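You operate a simulated robot arm through the tools that you are given. There is no shell and no other tool. Be economical: measure what you need, move in short steps, check, and stop when the job is done.

You run a simulated robot arm. Do the job below in one go: nothing can be reset, and whatever is moved stays where it is left.

Task
Give the black beaker 2 shots of flour, then one of bran.
Fine: it stays in the filler's holder, the filler slide on bran.
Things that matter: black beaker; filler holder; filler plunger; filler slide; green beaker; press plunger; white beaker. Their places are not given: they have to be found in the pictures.

The check looks at the end state, three seconds after you hand in, the way a careful person would. Anything else that was tipped, shoved, dropped, spilled or broken makes it a failure.

Robot
A 7-joint arm with a two-finger parallel gripper, fixed in place. Base frame: the origin is at the foot of the arm, x ahead of it, y to its left, z up. Lengths are in cm, angles in rad, forces in N, time in s.
With the tool pointing down near the work surface it reaches from about 30 to 70 cm from the base axis. Its first joint turns from -1.152 to 1.152 rad. Payload 1.57 kg.
The tool frame sits at the grasp point between the pads (the TCP): z along the fingers, y along the line on which they close. The tips reach 3 cm beyond it. The gripper opens to 11 cm. The fingers are 2.4 cm wide and 1.2 cm thick; the gripper's body (4.8 by 11.2 cm) begins 7.8 cm behind the TCP.
Orientation is that of the tool frame in the base frame, as a unit quaternion [x, y, z, w]. With the fingers straight down and closing along the base's y, the tool's x points along the base's -x, its y along +y and its z along -z.

Tools
- The arm moves only by the tool jog_arm. Its argument "motion" is a list that holds one entry, the list of rows, each a list of 7 numbers: the turn, a rotation vector about the base's x, y, z in rad, then the shift along the base's x, y, z in cm, then the gripper command, from -1 (fully open) to 1 (shut), values between in proportion. In form: [[[ax, ay, az, tx, ty, tz, gripper], ...]]. A call has 1 to 8 rows; each row shifts and turns the commanded pose from where the row before left it. Each row takes 0.2 s and may step no farther than 5 cm and 0.15 rad from the row before; otherwise, or with a gripper value out of range, the whole call is refused. Where a pose cannot be reached the arm comes as near as it can. A force on the tool above 60 N (or 10 N above the force at the start of the call, whichever is more), or a blocked arm, ends the call early, and 0.2 s more pass. The fingers move at their own pace (about 10.8 cm/s each) and stop on an object; they squeeze with about 22 N. The grip force told is the motor's: it shows also when the fingers shut on nothing. Time passes only in rows, and 0.2 s behind the last, so rows that do not move let the fingers close. The reply holds the time, the measured pose of the TCP, the force on the tool along the base axes, the opening and the grip force, in the units named above and with some noise, with the torque about the TCP (base axes, N m) and any sound that the robot's microphone picked up.
- Cameras (640 x 400 px; columns grow to the right, rows downward): "scene" is fixed at [16.02, -38.53, 140.88]; the picture's right is [0.84, -0.55, 0.00], its down [-0.29, -0.45, -0.84] and it looks along [0.46, 0.71, -0.54] (base axes); focal length 326 px, centre (320, 200). "wrist" rides on the gripper at [7, 1.6, -14.1] in the tool frame; the picture's right is [-0.23, 0.97, 0.00], its down [-0.85, -0.20, -0.48] and it looks along [-0.47, -0.11, 0.88] (tool axes); focal length 222 px, centre (320, 200).
- grab_frame(camera): a new picture of that camera. No time passes.
- pixel_to_xyz(camera, pixels): there is no depth. For up to 12 entries [column, row, z] of the newest picture of that camera ("zoom" is the newest enlarged one), the place [x, y] in the base frame at which the ray of that pixel passes the height z, good to about 0.2 cm. No time passes.
- close_up(camera, box): a new picture of the part [left, top, right, bottom] of that camera's present view, enlarged. No time passes.
- job_done(): hands the job in; it is judged then, once.

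Go step by step. Measure first, check grasps and placings, and put right what went wrong. The budget is 80 turns and 34 pictures, counting those below and the enlarged ones. Unless the task says otherwise, let go and move clear before handing in, and close with one line.

The tools are called after ">>>" by a JSON object that holds its "op" and its "data". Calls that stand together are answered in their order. jog_arm: Moves the arm, as the interface text tells. Its arguments: {"type":"object","properties":{"motion":{"type":"array"}},"required":["motion"]} The other tools are called the same way: grab_frame (camera) takes a picture; pixel_to_xyz (camera, pixels) gives the place at which the rays of pixels pass given heights; close_up (camera, box) takes an enlarged picture of a part of a camera's view; job_done () hands the job in.

At the start:

```text
t: 0.0
tool_pos: [41.71, 11.38, 123.45]
tcp_rot: [0.001, 1.0, 0.0, 0.0]
force: [-0.2, 0.6, 0.1]
ft_torque: [0.02, 0.0, -0.03]
opening: 11.01
finger_force: 0.1
```

scene: 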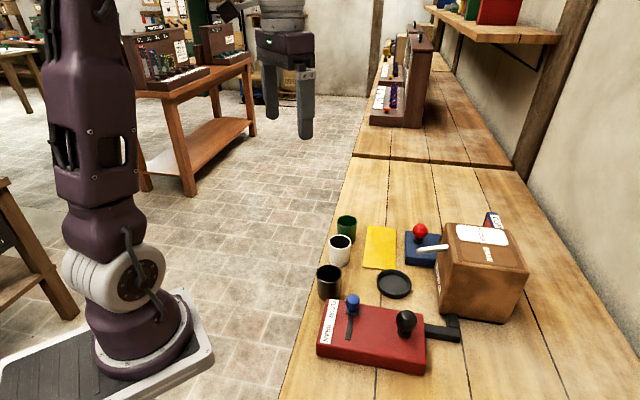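
wrist: 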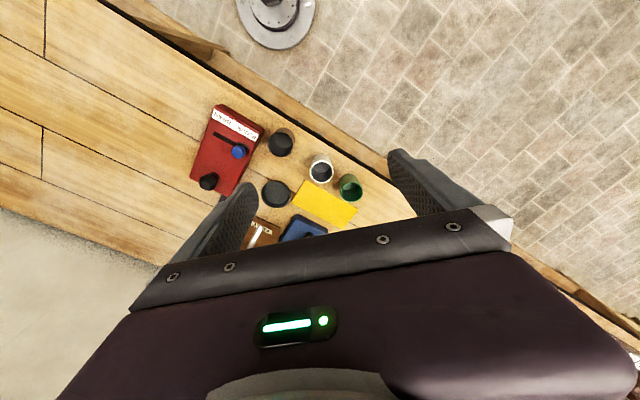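

The scene shows a red filler (320-430, 300-370) with a blue knob, a black knob and an arm, plus beakers at the left. I'll zoom in on both to read the labels.

>>> {"op": "close_up", "data": {"camera": "scene", "box": [300, 200, 540, 380]}}

>>> {"op": "close_up", "data": {"camera": "wrist", "box": [170, 90, 380, 250]}}

```text
2.22 times, centred on (420, 290) of scene
```

zoom: 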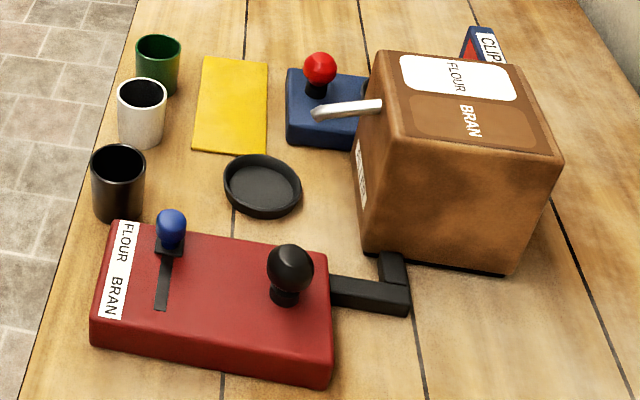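

```text
2.50 times, centred on (275, 170) of wrist
```

zoom: 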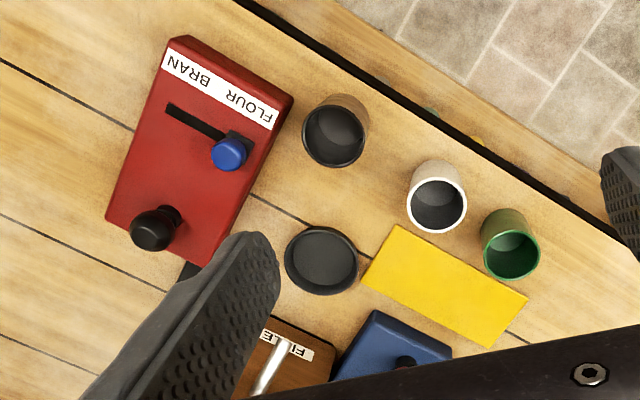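

The slide (blue knob) sits at FLOUR now, and the black knob is probably the plunger. I'll triangulate the bench height from the dish and other features in both views.

>>> {"op": "pixel_to_xyz", "data": {"camera": "scene", "pixels": [[394, 284, 0], [394, 284, 40], [394, 284, 80], [328, 278, 0], [328, 278, 40], [328, 278, 80]]}}

>>> {"op": "pixel_to_xyz", "data": {"camera": "wrist", "pixels": [[276, 193, 0], [276, 193, 40], [276, 193, 80], [280, 144, 0], [280, 144, 40], [280, 144, 80]]}}

```text
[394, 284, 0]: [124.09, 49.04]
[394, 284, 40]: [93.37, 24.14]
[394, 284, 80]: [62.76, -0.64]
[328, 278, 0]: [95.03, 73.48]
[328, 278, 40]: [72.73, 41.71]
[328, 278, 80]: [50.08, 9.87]
```

```text
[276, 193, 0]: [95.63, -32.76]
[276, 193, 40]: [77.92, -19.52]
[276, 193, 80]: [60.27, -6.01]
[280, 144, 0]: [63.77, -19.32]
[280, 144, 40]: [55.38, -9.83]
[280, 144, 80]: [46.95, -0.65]
```

Bench is at about z≈84; dish ~(58,-4), black beaker ~(44.5,1.7) with rim ~90. I'll move for a better wrist view.

>>> {"op": "jog_arm", "data": {"motion": [[[0, 0, 0, 0, -4.5, -1, -1], [0, 0, 0, 0, -4.5, -1, -1], [0, 0, 0, 0, -4.5, -1, -1], [0, 0, 0, 0, -2, -1, -1]]]}}

>>> {"op": "grab_frame", "data": {"camera": "wrist"}}

```text
t: 1.0
tool_pos: [41.76, -4.27, 119.57]
tcp_rot: [0.0, 1.0, 0.0, 0.0]
force: [0.4, -0.3, -0.3]
ft_torque: [-0.02, 0.01, 0.0]
opening: 10.98
finger_force: 0.2
```

```text
29 pictures are left
```

wrist: 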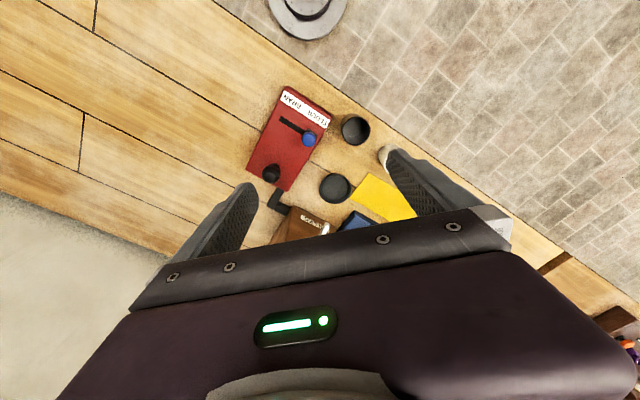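

The gripper hides the filler box; I'll back off in x to see it and read its label.

>>> {"op": "jog_arm", "data": {"motion": [[[0, 0, 0, -4, -1, -1, -1], [0, 0, 0, -4, -1, 0, -1], [0, 0, 0, -3, -1, 0, -1]]]}}

>>> {"op": "close_up", "data": {"camera": "wrist", "box": [210, 90, 450, 260]}}

```text
t: 1.8
tool_pos: [30.71, -7.09, 118.69]
tcp_rot: [0.0, 1.0, 0.0, 0.0]
force: [0.4, 0.3, -0.3]
ft_torque: [-0.02, -0.04, -0.02]
opening: 11.0
finger_force: 0.0
```

```text
2.35 times, centred on (330, 175) of wrist
```

zoom: 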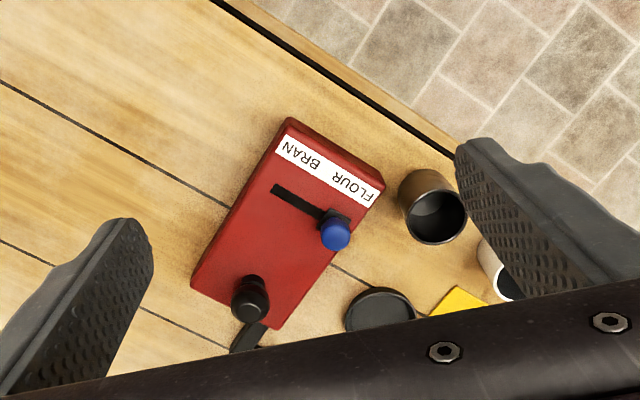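

From the earlier rays, the spout tip is ~(60,-6.6,97), over the dish, so the dish is the holder. Now I'll fix the other parts by triangulation.

>>> {"op": "pixel_to_xyz", "data": {"camera": "zoom", "pixels": [[335, 236, 90], [335, 236, 95], [250, 300, 90], [250, 300, 95], [435, 217, 90], [435, 217, 92], [380, 312, 85], [380, 312, 87], [385, 187, 88], [285, 120, 88], [192, 283, 88], [278, 187, 88]]}}

>>> {"op": "pixel_to_xyz", "data": {"camera": "scene", "pixels": [[353, 300, 90], [353, 300, 95], [406, 318, 90], [406, 318, 95], [329, 271, 90], [329, 271, 92], [394, 283, 85], [394, 283, 87], [340, 241, 90], [347, 221, 90], [328, 299, 84], [421, 231, 95]]}}

```text
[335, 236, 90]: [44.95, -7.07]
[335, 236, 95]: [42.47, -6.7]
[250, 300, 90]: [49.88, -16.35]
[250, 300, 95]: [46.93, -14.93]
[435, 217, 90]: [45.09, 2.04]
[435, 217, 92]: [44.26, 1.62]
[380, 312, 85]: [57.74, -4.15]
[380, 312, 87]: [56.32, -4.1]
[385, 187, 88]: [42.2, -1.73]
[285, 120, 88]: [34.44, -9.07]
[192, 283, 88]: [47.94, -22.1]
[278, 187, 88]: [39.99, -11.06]
```

```text
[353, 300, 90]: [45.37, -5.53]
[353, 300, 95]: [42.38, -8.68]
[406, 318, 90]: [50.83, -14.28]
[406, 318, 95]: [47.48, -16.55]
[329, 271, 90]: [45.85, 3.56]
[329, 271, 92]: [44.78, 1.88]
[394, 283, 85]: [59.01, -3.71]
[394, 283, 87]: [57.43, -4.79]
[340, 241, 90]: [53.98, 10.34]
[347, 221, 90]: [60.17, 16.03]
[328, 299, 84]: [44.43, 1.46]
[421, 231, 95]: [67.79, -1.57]
```

Blue slide knob ≈(44,-6.9,92), black plunger ≈(48.6,-15.6,93), black beaker ≈(44.3,1.5) with rim ≈92.3, holder ≈(57.8,-4.2). Everything is turned ~44°, so I'll yaw the tool -0.8 rad and hover above the beaker, closing along the bench edge.

>>> {"op": "jog_arm", "data": {"motion": [[[0, 0, -0.1333, 2.27, 1.43, -2.28, -0.45], [0, 0, -0.1333, 2.27, 1.43, -2.28, -0.45], [0, 0, -0.1333, 2.27, 1.43, -2.28, -0.45], [0, 0, -0.1333, 2.27, 1.43, -2.28, -0.45], [0, 0, -0.1333, 2.27, 1.43, -2.28, -0.45], [0, 0, -0.1333, 2.27, 1.43, -2.28, -0.45]]]}}

>>> {"op": "grab_frame", "data": {"camera": "wrist"}}

```text
t: 3.2
tool_pos: [44.12, 1.64, 104.88]
tcp_rot: [0.391, 0.921, 0.0, -0.001]
force: [0.6, 0.6, 0.6]
ft_torque: [-0.01, 0.02, 0.02]
opening: 7.98
finger_force: 0.2
```

```text
27 pictures are left
```

wrist: 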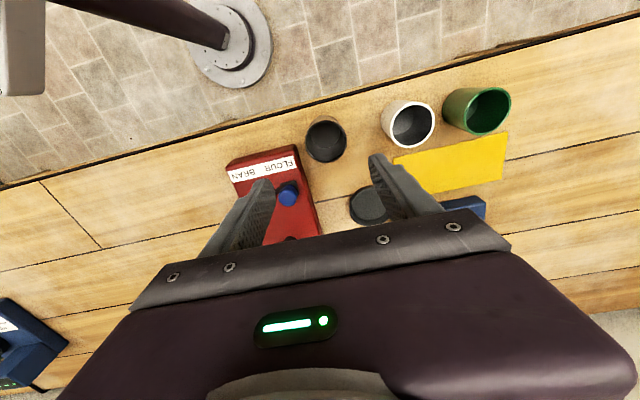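

The yaw is right; I'll refine the beaker position from rim pixel (326,141).

>>> {"op": "pixel_to_xyz", "data": {"camera": "wrist", "pixels": [[326, 140, 92.3], [326, 140, 91], [306, 140, 92.3], [347, 140, 92.3], [408, 122, 92.3], [297, 148, 88.3], [369, 206, 85.8], [288, 194, 92.3]]}}

>>> {"op": "close_up", "data": {"camera": "scene", "box": [300, 200, 420, 310]}}

```text
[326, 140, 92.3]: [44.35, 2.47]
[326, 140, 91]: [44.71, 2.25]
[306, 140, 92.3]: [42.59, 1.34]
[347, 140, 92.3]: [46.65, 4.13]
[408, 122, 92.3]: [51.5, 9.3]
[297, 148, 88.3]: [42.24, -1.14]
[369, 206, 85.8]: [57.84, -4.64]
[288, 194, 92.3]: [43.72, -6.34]
```

```text
3.64 times, centred on (360, 255) of scene
```

zoom: 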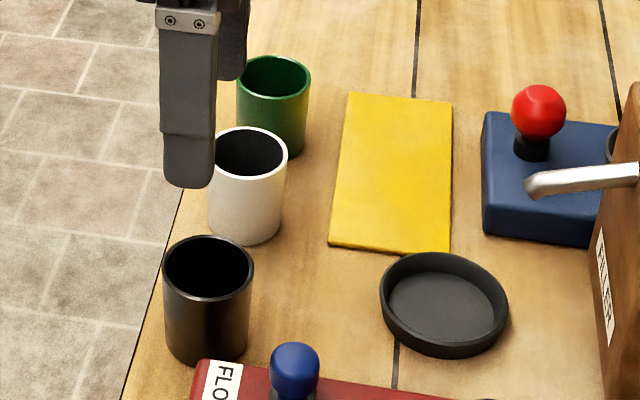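

Rim centre is now consistent at (44.65,2.15), z≈91, diameter ~5. I'll yaw another -0.3 so the near finger misses the red box corner, and descend to TCP z≈90.

>>> {"op": "jog_arm", "data": {"motion": [[[0, 0, -0.15, 0.27, 0.25, -4, -0.45], [0, 0, -0.15, 0.26, 0.26, -4, -0.45], [0, 0, 0, 0, 0, -3, -0.45], [0, 0, 0, 0, 0, -2, -0.45], [0, 0, 0, 0, 0, -1.9, -0.45]]]}}

>>> {"op": "grab_frame", "data": {"camera": "wrist"}}

>>> {"op": "close_up", "data": {"camera": "scene", "box": [290, 200, 410, 320]}}

```text
t: 4.4
tool_pos: [44.94, 2.02, 89.88]
tcp_rot: [0.523, 0.852, 0.0, 0.0]
force: [0.5, 0.4, -0.1]
ft_torque: [0.02, 0.0, -0.02]
opening: 7.99
finger_force: 0.1
```

```text
25 pictures are left
```

wrist: 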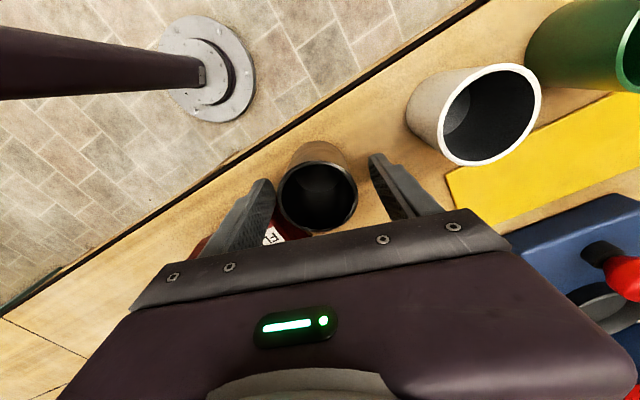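

```text
3.33 times, centred on (350, 260) of scene
```

zoom: 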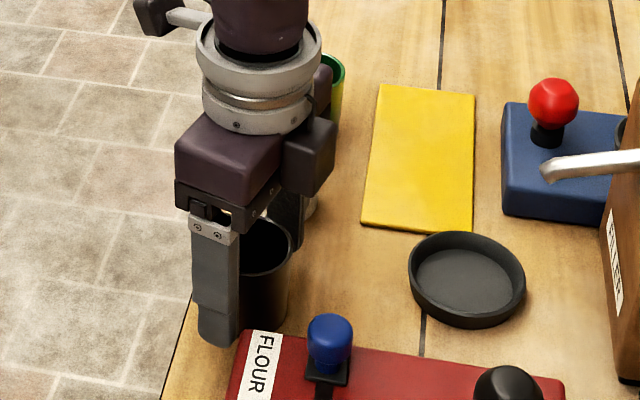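

The beaker lies between the fingers with the tips clear of the red box. I'll check the rim centre at pixel (319,197).

>>> {"op": "pixel_to_xyz", "data": {"camera": "wrist", "pixels": [[318, 197, 91], [318, 197, 90], [278, 195, 91], [357, 195, 91], [472, 114, 91]]}}

```text
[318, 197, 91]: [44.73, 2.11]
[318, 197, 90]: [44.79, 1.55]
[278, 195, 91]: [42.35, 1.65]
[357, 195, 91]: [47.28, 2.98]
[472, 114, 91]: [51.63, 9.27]
```

Centred within 0.2 cm. Closing gently in place.

>>> {"op": "jog_arm", "data": {"motion": [[[0, 0, 0, -0.2, 0.1, 0, -0.45], [0, 0, 0, 0, 0, 0, 0.0], [0, 0, 0, 0, 0, 0, 0.3], [0, 0, 0, 0, 0, 0, 0.6], [0, 0, 0, 0, 0, 0, 0.6]]]}}

```text
t: 5.6
tool_pos: [44.77, 2.16, 89.85]
tcp_rot: [0.522, 0.853, 0.001, 0.0]
force: [0.6, 0.2, 0.3]
ft_torque: [-0.01, 0.01, -0.01]
opening: 5.08
finger_force: 22.4
```

Gripped (5.08 cm, 22 N). Lift and carry over the holder, turning back +0.3.

>>> {"op": "jog_arm", "data": {"motion": [[[0, 0, 0, 0, 0, 2, 0.6], [0, 0, 0, 0, 0, 2, 0.6], [0, 0, 0.06, 2.64, -1.31, 0, 0.6], [0, 0, 0.06, 2.64, -1.31, 0, 0.6], [0, 0, 0.06, 2.64, -1.31, 0, 0.6], [0, 0, 0.06, 2.64, -1.31, 0, 0.6], [0, 0, 0.06, 1.9, -0.6, 0, 0.6], [0, 0, 0, 0, 0, 0, 0.6]]]}}

>>> {"op": "grab_frame", "data": {"camera": "wrist"}}

>>> {"op": "close_up", "data": {"camera": "scene", "box": [340, 210, 460, 320]}}

```text
t: 7.4
tool_pos: [57.23, -3.88, 93.89]
tcp_rot: [0.39, 0.921, 0.001, 0.0]
force: [-0.2, 1.2, -1.2]
ft_torque: [-0.02, 0.01, -0.01]
opening: 5.1
finger_force: 21.9
```

```text
23 pictures are left
```

wrist: 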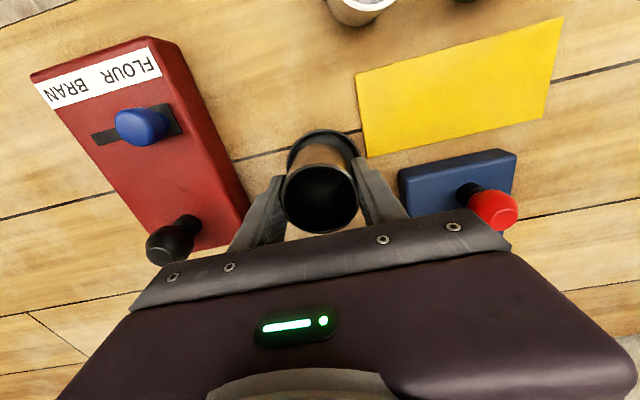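

```text
3.64 times, centred on (400, 265) of scene
```

zoom: 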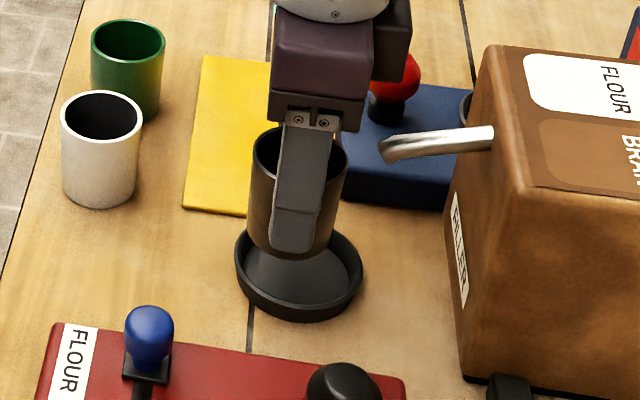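

The beaker hangs over the dish; comparing dish rim centre (298,269 zoom) and beaker rim centre (299,165).

>>> {"op": "pixel_to_xyz", "data": {"camera": "zoom", "pixels": [[298, 269, 85.8], [235, 262, 85.8], [363, 275, 85.8], [299, 165, 95], [290, 260, 88], [385, 155, 97], [385, 155, 99]]}}

>>> {"op": "pixel_to_xyz", "data": {"camera": "wrist", "pixels": [[319, 130, 85.8], [288, 156, 85.8], [358, 152, 85.8], [320, 198, 95]]}}

```text
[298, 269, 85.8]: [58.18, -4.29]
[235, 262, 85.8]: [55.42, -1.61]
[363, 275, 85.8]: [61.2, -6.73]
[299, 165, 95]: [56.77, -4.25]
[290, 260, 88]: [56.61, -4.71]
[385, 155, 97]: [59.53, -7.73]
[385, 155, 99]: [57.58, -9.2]
```

```text
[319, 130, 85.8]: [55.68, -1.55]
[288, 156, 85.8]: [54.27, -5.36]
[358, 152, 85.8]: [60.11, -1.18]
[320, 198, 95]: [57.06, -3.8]
```

Dish centre is (58.1,-4.3). I'll shift by (+0.9,-0.4) and lower in small steps.

>>> {"op": "jog_arm", "data": {"motion": [[[0, 0, 0, 0.9, -0.4, 0, 0.6], [0, 0, 0, 0, 0, -1, 0.6], [0, 0, 0, 0, 0, -1, 0.6], [0, 0, 0, 0, 0, -0.7, 0.6], [0, 0, 0, 0, 0, -0.4, 0.6], [0, 0, 0, 0, 0, 0, 0.6]]]}}

>>> {"op": "close_up", "data": {"camera": "scene", "box": [340, 210, 460, 320]}}

```text
t: 8.8
tool_pos: [58.14, -4.25, 90.81]
tcp_rot: [0.39, 0.921, 0.0, 0.0]
force: [0.5, -0.4, -2.2]
ft_torque: [0.0, 0.0, 0.0]
opening: 5.07
finger_force: 21.6
```

```text
3.64 times, centred on (400, 265) of scene
```

zoom: 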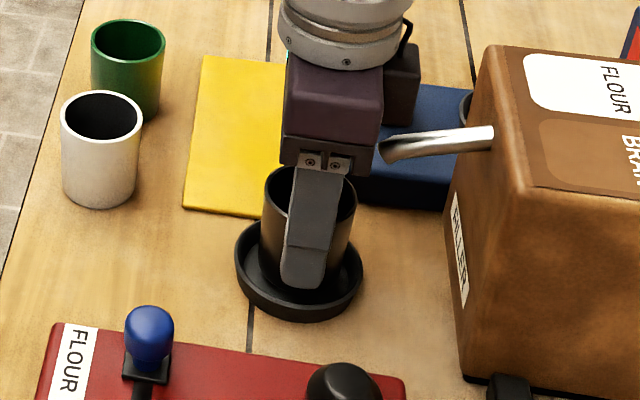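

The beaker is inside the rim and the spout is clear of the hand. Lowering the last millimetres until contact.

>>> {"op": "jog_arm", "data": {"motion": [[[0, 0, 0, 0, 0, -0.2, 0.6], [0, 0, 0, 0, 0, -0.2, 0.6], [0, 0, 0, 0, 0, -0.15, 0.6], [0, 0, 0, 0, 0, 0, 0.6]]]}}

```text
t: 9.8
tool_pos: [58.1, -4.21, 90.26]
tcp_rot: [0.389, 0.921, 0.0, 0.0]
force: [-0.8, 0.3, -2.5]
ft_torque: [0.03, 0.02, -0.01]
opening: 5.09
finger_force: 21.9
```

>>> {"op": "jog_arm", "data": {"motion": [[[0, 0, 0, 0, 0, -0.1, 0.6], [0, 0, 0, 0, 0, -0.1, 0.6], [0, 0, 0, 0, 0, 0, 0.6]]]}}

```text
t: 10.6
tool_pos: [58.0, -4.27, 90.02]
tcp_rot: [0.389, 0.921, 0.0, 0.001]
force: [0.5, 1.5, 13.6]
ft_torque: [-0.04, 0.0, -0.14]
opening: 4.98
finger_force: 22.0
```

Contact (13.6 N up): it stands in the holder. Relax slightly up, open moderately and check before withdrawing.

>>> {"op": "jog_arm", "data": {"motion": [[[0, 0, 0, 0, 0, 0.1, 0.6], [0, 0, 0, 0, 0, 0, 0.0], [0, 0, 0, 0, 0, 0, -0.3], [0, 0, 0, 0, 0, 0, -0.3], [0, 0, 0, -0.4, 0.4, 3, -0.3], [0, 0, 0, -1, 1, 4, -0.3], [0, 0, 0, -2, 2, 4, -0.3], [0, 0, 0, -3, 1, 2, -0.3]]]}}

>>> {"op": "close_up", "data": {"camera": "scene", "box": [330, 220, 480, 370]}}

>>> {"op": "grab_frame", "data": {"camera": "wrist"}}

```text
t: 12.4
tool_pos: [51.75, 0.08, 103.27]
tcp_rot: [0.39, 0.921, 0.0, 0.0]
force: [-0.2, -0.3, 0.0]
ft_torque: [0.03, -0.01, -0.03]
opening: 7.16
finger_force: 0.0
```

```text
2.67 times, centred on (405, 295) of scene
```

zoom: 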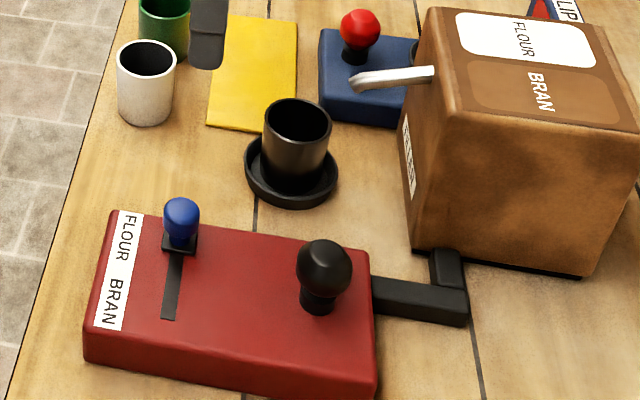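

```text
19 pictures are left
```

wrist: 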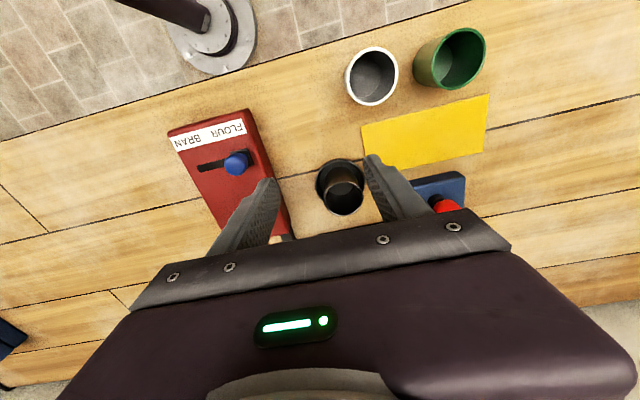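

The beaker stands upright in the holder. Now close the fingers and hover over the black plunger knob on the filler's red controls.

>>> {"op": "jog_arm", "data": {"motion": [[[0, 0, 0, -1, -3, 0, 1], [0, 0, 0, -1, -3, 0, 1], [0, 0, 0, -0.6, -3, 0, 1], [0, 0, 0, -0.6, -3, 0, 1], [0, 0, 0, 0, -3, 0, 1], [0, 0, 0, 0, -0.6, 0, 1], [0, 0, 0, 0, 0, 0, 1]]]}}

>>> {"op": "grab_frame", "data": {"camera": "wrist"}}

>>> {"op": "close_up", "data": {"camera": "scene", "box": [330, 250, 450, 370]}}

```text
t: 14.0
tool_pos: [48.69, -15.51, 103.31]
tcp_rot: [0.39, 0.921, 0.0, 0.0]
force: [0.8, 0.8, 0.1]
ft_torque: [0.01, 0.0, 0.0]
opening: 0.0
finger_force: 21.5
```

```text
18 pictures are left
```

wrist: 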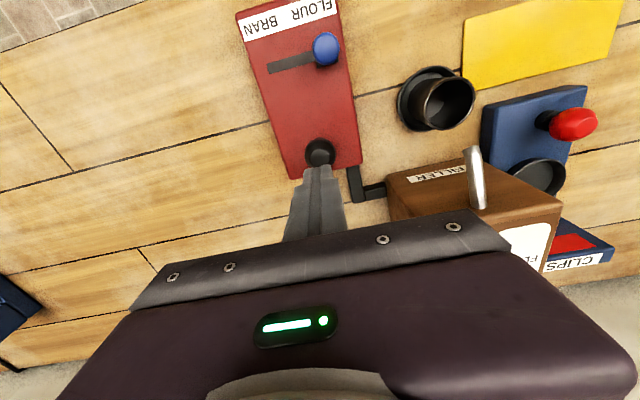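

```text
3.33 times, centred on (390, 310) of scene
```

zoom: 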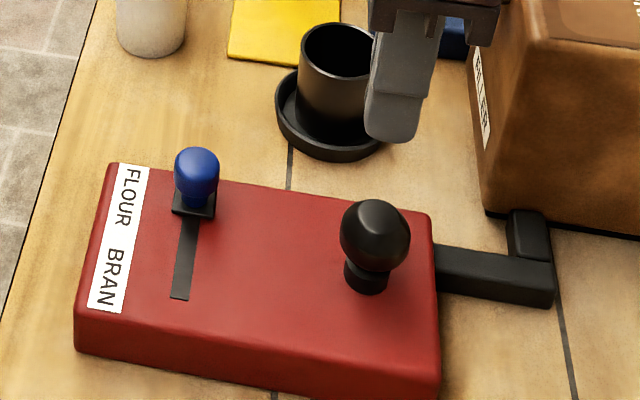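

The red-knobbed blue device is a separate clip press. Locating the black knob from (375,235 zoom) and (320,152 wrist).

>>> {"op": "pixel_to_xyz", "data": {"camera": "zoom", "pixels": [[375, 235, 91], [375, 235, 93], [375, 235, 95], [197, 175, 91], [197, 175, 93], [343, 235, 93], [408, 235, 93], [196, 205, 88.5], [180, 290, 88.5]]}}

>>> {"op": "pixel_to_xyz", "data": {"camera": "wrist", "pixels": [[320, 152, 91], [320, 152, 93], [320, 152, 95], [327, 50, 91], [327, 50, 93], [270, 68, 88.5]]}}

```text
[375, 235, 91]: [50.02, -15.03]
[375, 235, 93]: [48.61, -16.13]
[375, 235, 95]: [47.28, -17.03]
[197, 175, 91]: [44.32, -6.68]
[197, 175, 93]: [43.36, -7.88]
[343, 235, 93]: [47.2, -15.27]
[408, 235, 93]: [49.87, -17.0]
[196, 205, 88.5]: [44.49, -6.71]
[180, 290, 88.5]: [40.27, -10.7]
```

```text
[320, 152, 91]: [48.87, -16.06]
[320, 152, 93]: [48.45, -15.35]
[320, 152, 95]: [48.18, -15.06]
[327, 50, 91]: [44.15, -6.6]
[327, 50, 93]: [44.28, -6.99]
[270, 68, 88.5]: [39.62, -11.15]
```

Knob centre ≈(48.95,-15.65,92), top ≈93.6. Descend to just above contact, then press gently.

>>> {"op": "jog_arm", "data": {"motion": [[[0, 0, 0, 0.25, -0.15, -3, 1], [0, 0, 0, 0, 0, -2.5, 1], [0, 0, 0, 0, 0, -0.4, 1], [0, 0, 0, 0, 0, -0.4, 1], [0, 0, 0, 0, 0, -0.3, 1], [0, 0, 0, 0, 0, -0.2, 1]]]}}

```text
t: 15.4
tool_pos: [48.69, -15.65, 96.39]
tcp_rot: [0.389, 0.921, 0.0, 0.0]
force: [-0.1, 0.6, 3.6]
ft_torque: [0.05, 0.04, 0.0]
opening: 0.0
finger_force: 21.2
```

Contact begins at TCP 96.4 (3.6 N). Pressing down.

>>> {"op": "jog_arm", "data": {"motion": [[[0, 0, 0, 0, 0, -0.3, 1], [0, 0, 0, 0, 0, -0.3, 1], [0, 0, 0, 0, 0, -0.3, 1], [0, 0, 0, 0, 0, -0.3, 1]]]}}

```text
t: 16.4
tool_pos: [48.73, -15.58, 95.32]
tcp_rot: [0.389, 0.921, 0.001, 0.002]
force: [-7.5, 3.0, 44.2]
ft_torque: [-0.02, 0.16, -0.09]
opening: 0.01
finger_force: 21.6
heard: click
```

A click was heard with 44 N at the bottom. Release fully, and look into the beaker.

>>> {"op": "jog_arm", "data": {"motion": [[[0, 0, 0, 0, 0, 0.6, 1], [0, 0, 0, 0, 0, 0.6, 1], [0, 0, 0, 0, 0, 0.6, 1], [0, 0, 0, 0, 0, 0, 1], [0, 0, 0, 0, 0, 0, 1]]]}}

>>> {"op": "close_up", "data": {"camera": "scene", "box": [350, 230, 470, 340]}}

>>> {"op": "close_up", "data": {"camera": "wrist", "box": [240, 20, 560, 220]}}

```text
t: 17.6
tool_pos: [48.54, -15.51, 96.94]
tcp_rot: [0.389, 0.921, 0.0, -0.001]
force: [-0.3, 0.8, 0.4]
ft_torque: [-0.02, 0.0, 0.0]
opening: 0.0
finger_force: 21.4
```

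```text
3.64 times, centred on (410, 285) of scene
```

zoom: 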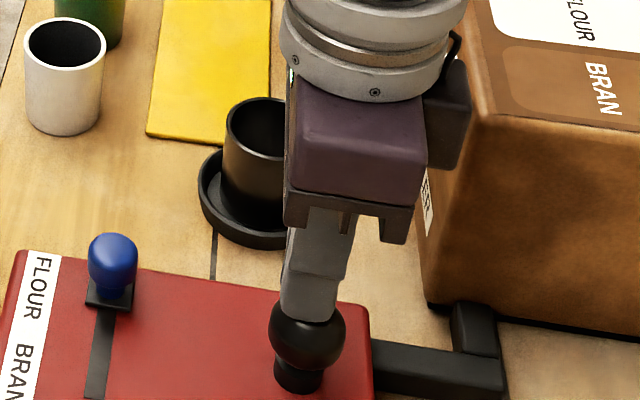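

```text
2.00 times, centred on (400, 120) of wrist
```

zoom: 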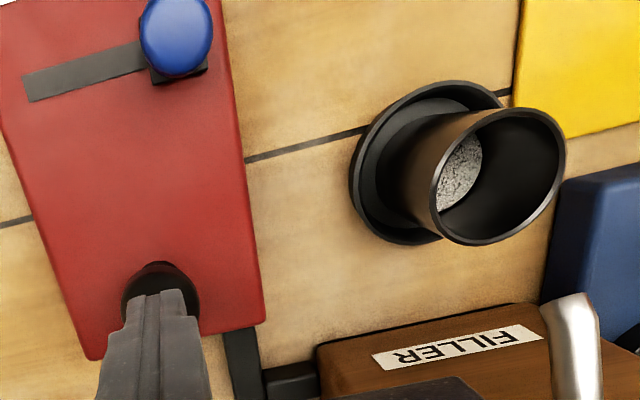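

Pale flour lies at the beaker's bottom: shot one delivered, no spill. Now the second identical press and release.

>>> {"op": "jog_arm", "data": {"motion": [[[0, 0, 0, 0, 0, -0.6, 1], [0, 0, 0, 0, 0, -0.3, 1], [0, 0, 0, 0, 0, -0.3, 1], [0, 0, 0, 0, 0, -0.3, 1], [0, 0, 0, 0, 0, -0.3, 1]]]}}

```text
t: 18.8
tool_pos: [48.67, -15.4, 95.28]
tcp_rot: [0.389, 0.921, 0.0, 0.002]
force: [-8.1, 2.5, 44.1]
ft_torque: [-0.07, 0.19, -0.04]
opening: 0.01
finger_force: 20.9
heard: click
```

Second click, same force. Release, rise, and look at the beaker while moving above the slide knob.

>>> {"op": "jog_arm", "data": {"motion": [[[0, 0, 0, 0, 0, 0.6, 1], [0, 0, 0, 0, 0, 0.9, 1], [0, 0, 0, 0, 0, 3, 1], [0, 0, 0, 0, 0, 2.5, 1], [0, 0, 0, -1.5, 3, 0, 0.2], [0, 0, 0, -1.5, 3, 0, 0.2], [0, 0, 0, -1.4, 2.8, 0, 0.2], [0, 0, 0, 0, 0, 0, 0.2]]]}}

>>> {"op": "grab_frame", "data": {"camera": "wrist"}}

>>> {"op": "close_up", "data": {"camera": "scene", "box": [310, 230, 460, 370]}}

```text
t: 20.6
tool_pos: [44.4, -6.8, 102.19]
tcp_rot: [0.39, 0.921, 0.0, 0.0]
force: [0.1, -0.2, 0.0]
ft_torque: [0.02, -0.03, -0.03]
opening: 4.43
finger_force: 0.1
```

```text
14 pictures are left
```

wrist: 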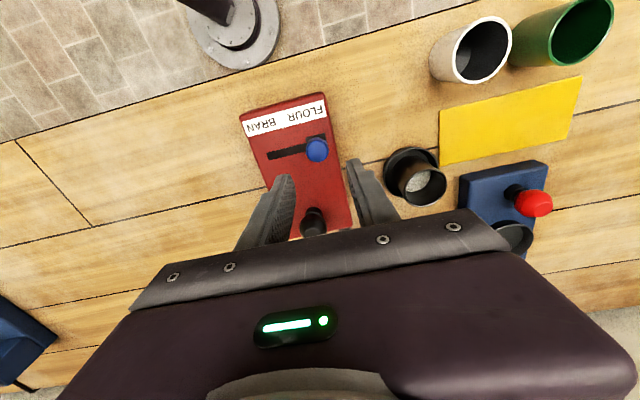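

```text
2.86 times, centred on (385, 300) of scene
```

zoom: 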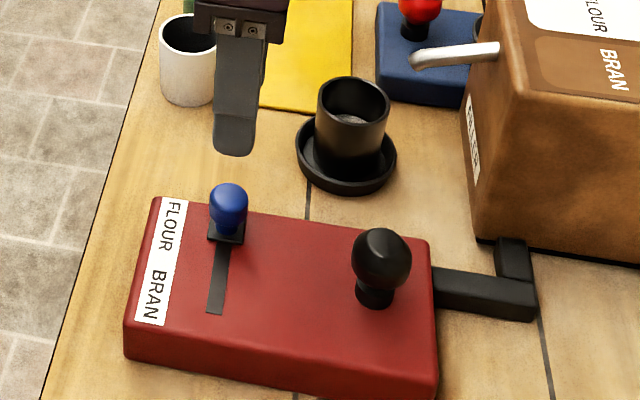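

Flour is higher in the beaker, nothing spilled. Now pin the blue knob: wrist (317,150), zoom (228,205).

>>> {"op": "pixel_to_xyz", "data": {"camera": "wrist", "pixels": [[317, 150, 91], [317, 150, 92], [270, 156, 88.4], [306, 150, 91.5], [328, 150, 91.5]]}}

>>> {"op": "pixel_to_xyz", "data": {"camera": "zoom", "pixels": [[228, 205, 91], [228, 205, 92], [216, 308, 88.4], [228, 232, 88.6]]}}

```text
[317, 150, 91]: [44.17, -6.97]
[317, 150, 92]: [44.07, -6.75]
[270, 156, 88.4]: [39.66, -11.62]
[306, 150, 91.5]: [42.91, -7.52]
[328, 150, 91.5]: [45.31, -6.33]
```

```text
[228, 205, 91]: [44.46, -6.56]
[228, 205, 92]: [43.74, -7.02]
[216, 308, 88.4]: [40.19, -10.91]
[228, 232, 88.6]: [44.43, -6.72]
```

Knob at (44.1,-6.8). Descend to TCP z≈92.4 and close on it.

>>> {"op": "jog_arm", "data": {"motion": [[[0, 0, 0, -0.3, 0, -4, 0.2], [0, 0, 0, 0, 0, -3.5, 0.2], [0, 0, 0, 0, 0, -1.5, 0.2], [0, 0, 0, 0, 0, -0.8, 0.2], [0, 0, 0, 0, 0, 0, 0.4], [0, 0, 0, 0, 0, 0, 0.7], [0, 0, 0, 0, 0, 0, 0.8], [0, 0, 0, 0, 0, 0, 0.8]]]}}

```text
t: 22.4
tool_pos: [43.99, -6.85, 92.19]
tcp_rot: [0.39, 0.921, -0.001, -0.001]
force: [-12.1, -16.1, -10.6]
ft_torque: [-0.43, -0.03, -0.07]
opening: 2.56
finger_force: 36.8
```

Gripped the knob (2.56). Slide it toward BRAN along (-0.72,-0.69).

>>> {"op": "jog_arm", "data": {"motion": [[[0, 0, 0, -0.58, -0.55, 0, 0.8], [0, 0, 0, -0.58, -0.55, 0, 0.8], [0, 0, 0, -0.58, -0.55, 0, 0.8], [0, 0, 0, -0.58, -0.55, 0, 0.8], [0, 0, 0, -0.36, -0.35, 0, 0.8]]]}}

```text
t: 23.6
tool_pos: [41.43, -9.36, 92.38]
tcp_rot: [0.389, 0.921, 0.001, 0.002]
force: [12.9, -10.8, -24.4]
ft_torque: [-0.21, -0.23, -0.03]
opening: 2.56
finger_force: 36.8
```

The knob is moving; sideways force shows my direction is slightly off the rail. Continue with a corrected heading.

>>> {"op": "jog_arm", "data": {"motion": [[[0, 0, 0, 0.1, -0.12, -0.15, 0.8], [0, 0, 0, -0.33, -0.36, 0, 0.8], [0, 0, 0, -0.33, -0.36, 0, 0.8], [0, 0, 0, 0, 0, 0, 0.8]]]}}

>>> {"op": "close_up", "data": {"camera": "scene", "box": [310, 250, 440, 370]}}

```text
t: 24.6
tool_pos: [40.8, -10.09, 92.2]
tcp_rot: [0.389, 0.921, 0.0, 0.0]
force: [0.5, 0.7, 29.0]
ft_torque: [0.0, 0.03, -0.01]
opening: 2.57
finger_force: 36.9
```

```text
3.33 times, centred on (375, 310) of scene
```

zoom: 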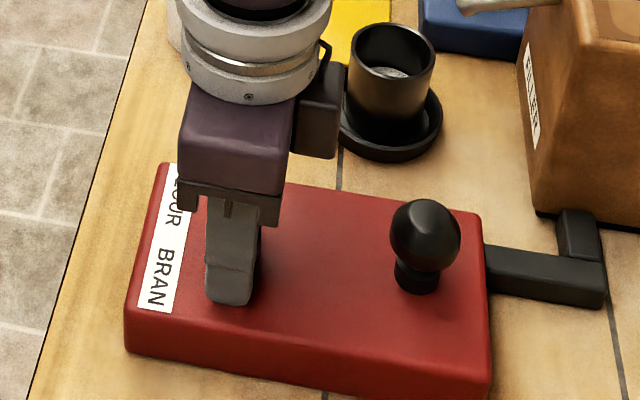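

Travelled ~4.5 cm with little lateral force; ease z slightly and continue until the end stop.

>>> {"op": "jog_arm", "data": {"motion": [[[0, 0, 0, -0.2, -0.22, 0.08, 0.8], [0, 0, 0, -0.2, -0.22, 0, 0.8], [0, 0, 0, 0, 0, 0, 0.8]]]}}

```text
t: 25.4
tool_pos: [40.26, -10.45, 92.27]
tcp_rot: [0.39, 0.921, 0.0, -0.001]
force: [2.0, -1.1, -28.7]
ft_torque: [-0.01, -0.03, 0.0]
opening: 2.55
finger_force: 36.8
```

>>> {"op": "jog_arm", "data": {"motion": [[[0, 0, 0, -0.2, -0.22, 0, 0.8], [0, 0, 0, -0.15, -0.16, 0, 0.8], [0, 0, 0, 0, 0, 0, 0.8]]]}}

```text
t: 26.2
tool_pos: [40.0, -10.77, 92.13]
tcp_rot: [0.389, 0.921, 0.0, -0.001]
force: [-5.2, 5.6, -26.7]
ft_torque: [0.21, 0.22, 0.01]
opening: 2.55
finger_force: 37.0
```

Still no end stop force along the rail; a bit more.

>>> {"op": "jog_arm", "data": {"motion": [[[0, 0, 0, -0.16, -0.16, 0, 0.8], [0, 0, 0, -0.14, -0.14, 0, 0.8], [0, 0, 0, 0, 0, 0, 0.8]]]}}

```text
t: 27.0
tool_pos: [39.66, -11.08, 92.18]
tcp_rot: [0.389, 0.921, 0.001, -0.002]
force: [-2.3, 23.5, -22.8]
ft_torque: [0.39, 0.16, 0.04]
opening: 2.57
finger_force: 36.4
```

Resistance of 23 N along +y: end stop reached. Let go, rise and inspect.

>>> {"op": "jog_arm", "data": {"motion": [[[0, 0, 0, 0.05, 0.1, 0, 0.2], [0, 0, 0, 0, 0, 0, 0.2], [0, 0, 0, 0, 0, 3, 0.2], [0, 0, 0, 0, 0, 4, 0.2], [0, 0, 0, 0, 0, 4, 0.2]]]}}

>>> {"op": "close_up", "data": {"camera": "scene", "box": [310, 250, 440, 370]}}

>>> {"op": "close_up", "data": {"camera": "wrist", "box": [200, 80, 480, 260]}}

```text
t: 28.2
tool_pos: [39.68, -11.31, 103.38]
tcp_rot: [0.39, 0.921, 0.0, 0.0]
force: [-0.1, -0.4, 0.0]
ft_torque: [-0.01, 0.01, 0.0]
opening: 4.4
finger_force: 0.0
```

```text
3.33 times, centred on (375, 310) of scene
```

zoom: 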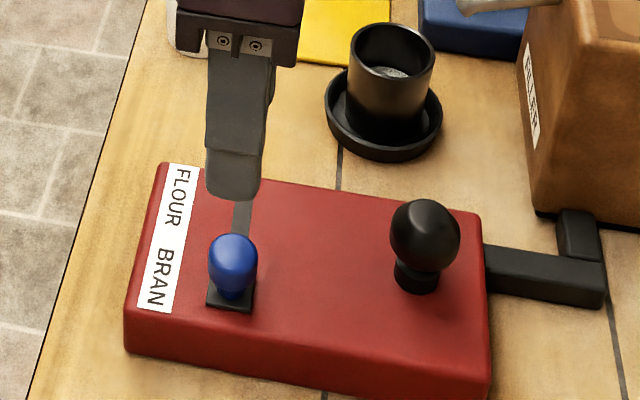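

```text
2.22 times, centred on (340, 170) of wrist
```

zoom: 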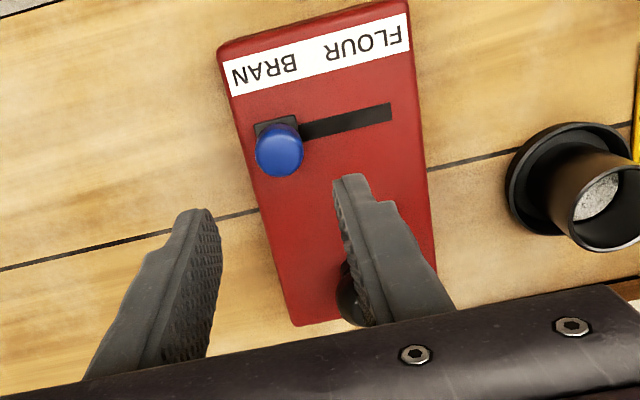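

Slide fully at BRAN, controls box unmoved. Go back over the plunger with fingers shut.

>>> {"op": "jog_arm", "data": {"motion": [[[0, 0, 0, 2.25, -1.06, 0, 1], [0, 0, 0, 2.25, -1.06, 0, 1], [0, 0, 0, 2.25, -1.06, 0, 1], [0, 0, 0, 2.25, -1.06, 0, 1], [0, 0, 0, 0, 0, -3.5, 1], [0, 0, 0, 0, 0, -2.9, 1], [0, 0, 0, 0, 0, 0, 1]]]}}

```text
t: 29.8
tool_pos: [48.68, -15.45, 96.72]
tcp_rot: [0.39, 0.921, 0.0, 0.0]
force: [-0.3, -0.4, 1.3]
ft_torque: [-0.02, -0.04, -0.02]
opening: 0.0
finger_force: 21.2
```

Just above the knob, as before. Press once.

>>> {"op": "jog_arm", "data": {"motion": [[[0, 0, 0, 0, 0, -0.5, 1], [0, 0, 0, 0, 0, -0.3, 1], [0, 0, 0, 0, 0, -0.3, 1], [0, 0, 0, 0, 0, -0.3, 1]]]}}

```text
t: 30.8
tool_pos: [48.7, -15.38, 95.54]
tcp_rot: [0.389, 0.921, 0.0, 0.001]
force: [-3.3, 2.8, 21.3]
ft_torque: [0.0, 0.06, -0.17]
opening: 0.01
finger_force: 21.0
heard: click
```

Click heard. Release, rise and inspect.

>>> {"op": "jog_arm", "data": {"motion": [[[0, 0, 0, 0, 0, 0.6, 1], [0, 0, 0, 0, 0, 0.9, 1], [0, 0, 0, 0, 0, 3, 1], [0, 0, 0, 0, 0, 3.5, 1], [0, 0, 0, -3, 2, 2, 1], [0, 0, 0, -3, 2, 2, 1], [0, 0, 0, 0, 0, 0, 1]]]}}

>>> {"op": "close_up", "data": {"camera": "wrist", "box": [240, 60, 520, 240]}}

>>> {"op": "close_up", "data": {"camera": "scene", "box": [310, 210, 480, 370]}}

```text
t: 32.4
tool_pos: [42.61, -11.37, 107.63]
tcp_rot: [0.389, 0.921, 0.0, -0.001]
force: [-0.1, 0.1, 0.4]
ft_torque: [-0.01, 0.01, 0.02]
opening: 0.0
finger_force: 21.2
```

```text
2.22 times, centred on (380, 150) of wrist
```

zoom: 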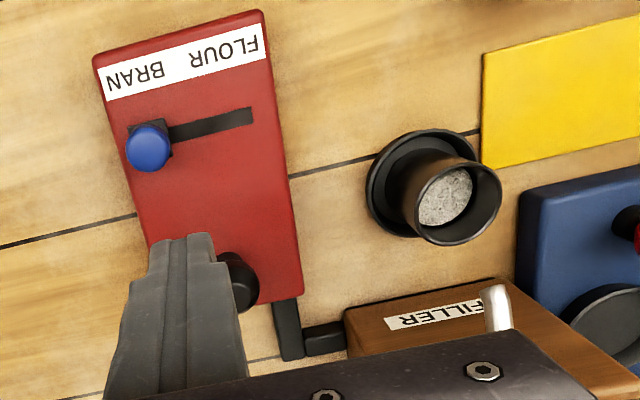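

```text
2.50 times, centred on (395, 290) of scene
```

zoom: 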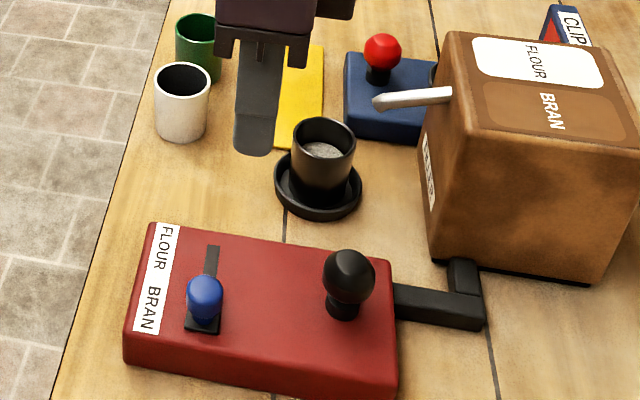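

The slide's on BRAN and the level seems higher. I'll zoom tightly to confirm the third shot arrived.

>>> {"op": "close_up", "data": {"camera": "scene", "box": [375, 250, 415, 280]}}

>>> {"op": "close_up", "data": {"camera": "scene", "box": [310, 250, 440, 370]}}

```text
13.33 times, centred on (395, 265) of scene
```

zoom: 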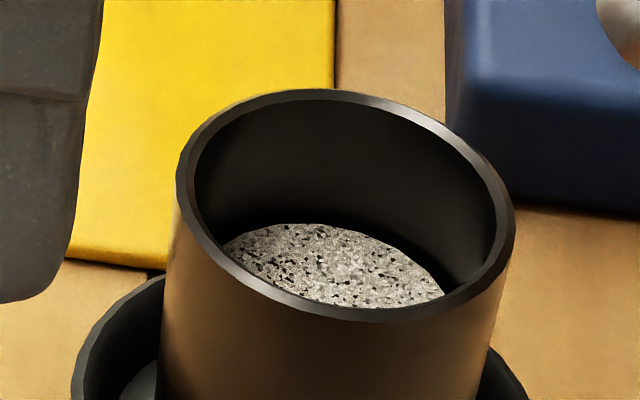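

```text
3.33 times, centred on (375, 310) of scene
```

zoom: 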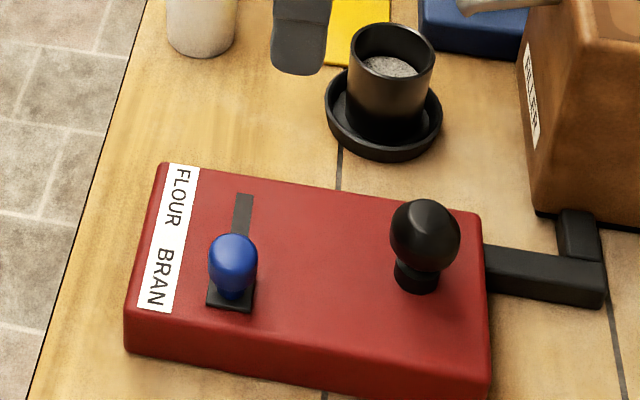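

The level in the beaker rose again (top edge at zoom row ~57, was ~67). The beaker stands in the holder, the slide is on BRAN, nothing is spilled and the arm is clear, so I'm handing in.

>>> {"op": "job_done", "data": {}}

```text
The job is handed in.
```

I gave the black beaker two shots of flour and then one of bran. It stands in the filler's holder with the slide on bran and nothing spilled. I didn't see bran as a separate layer; the bran shot is judged from the plunger's click and the level rising.
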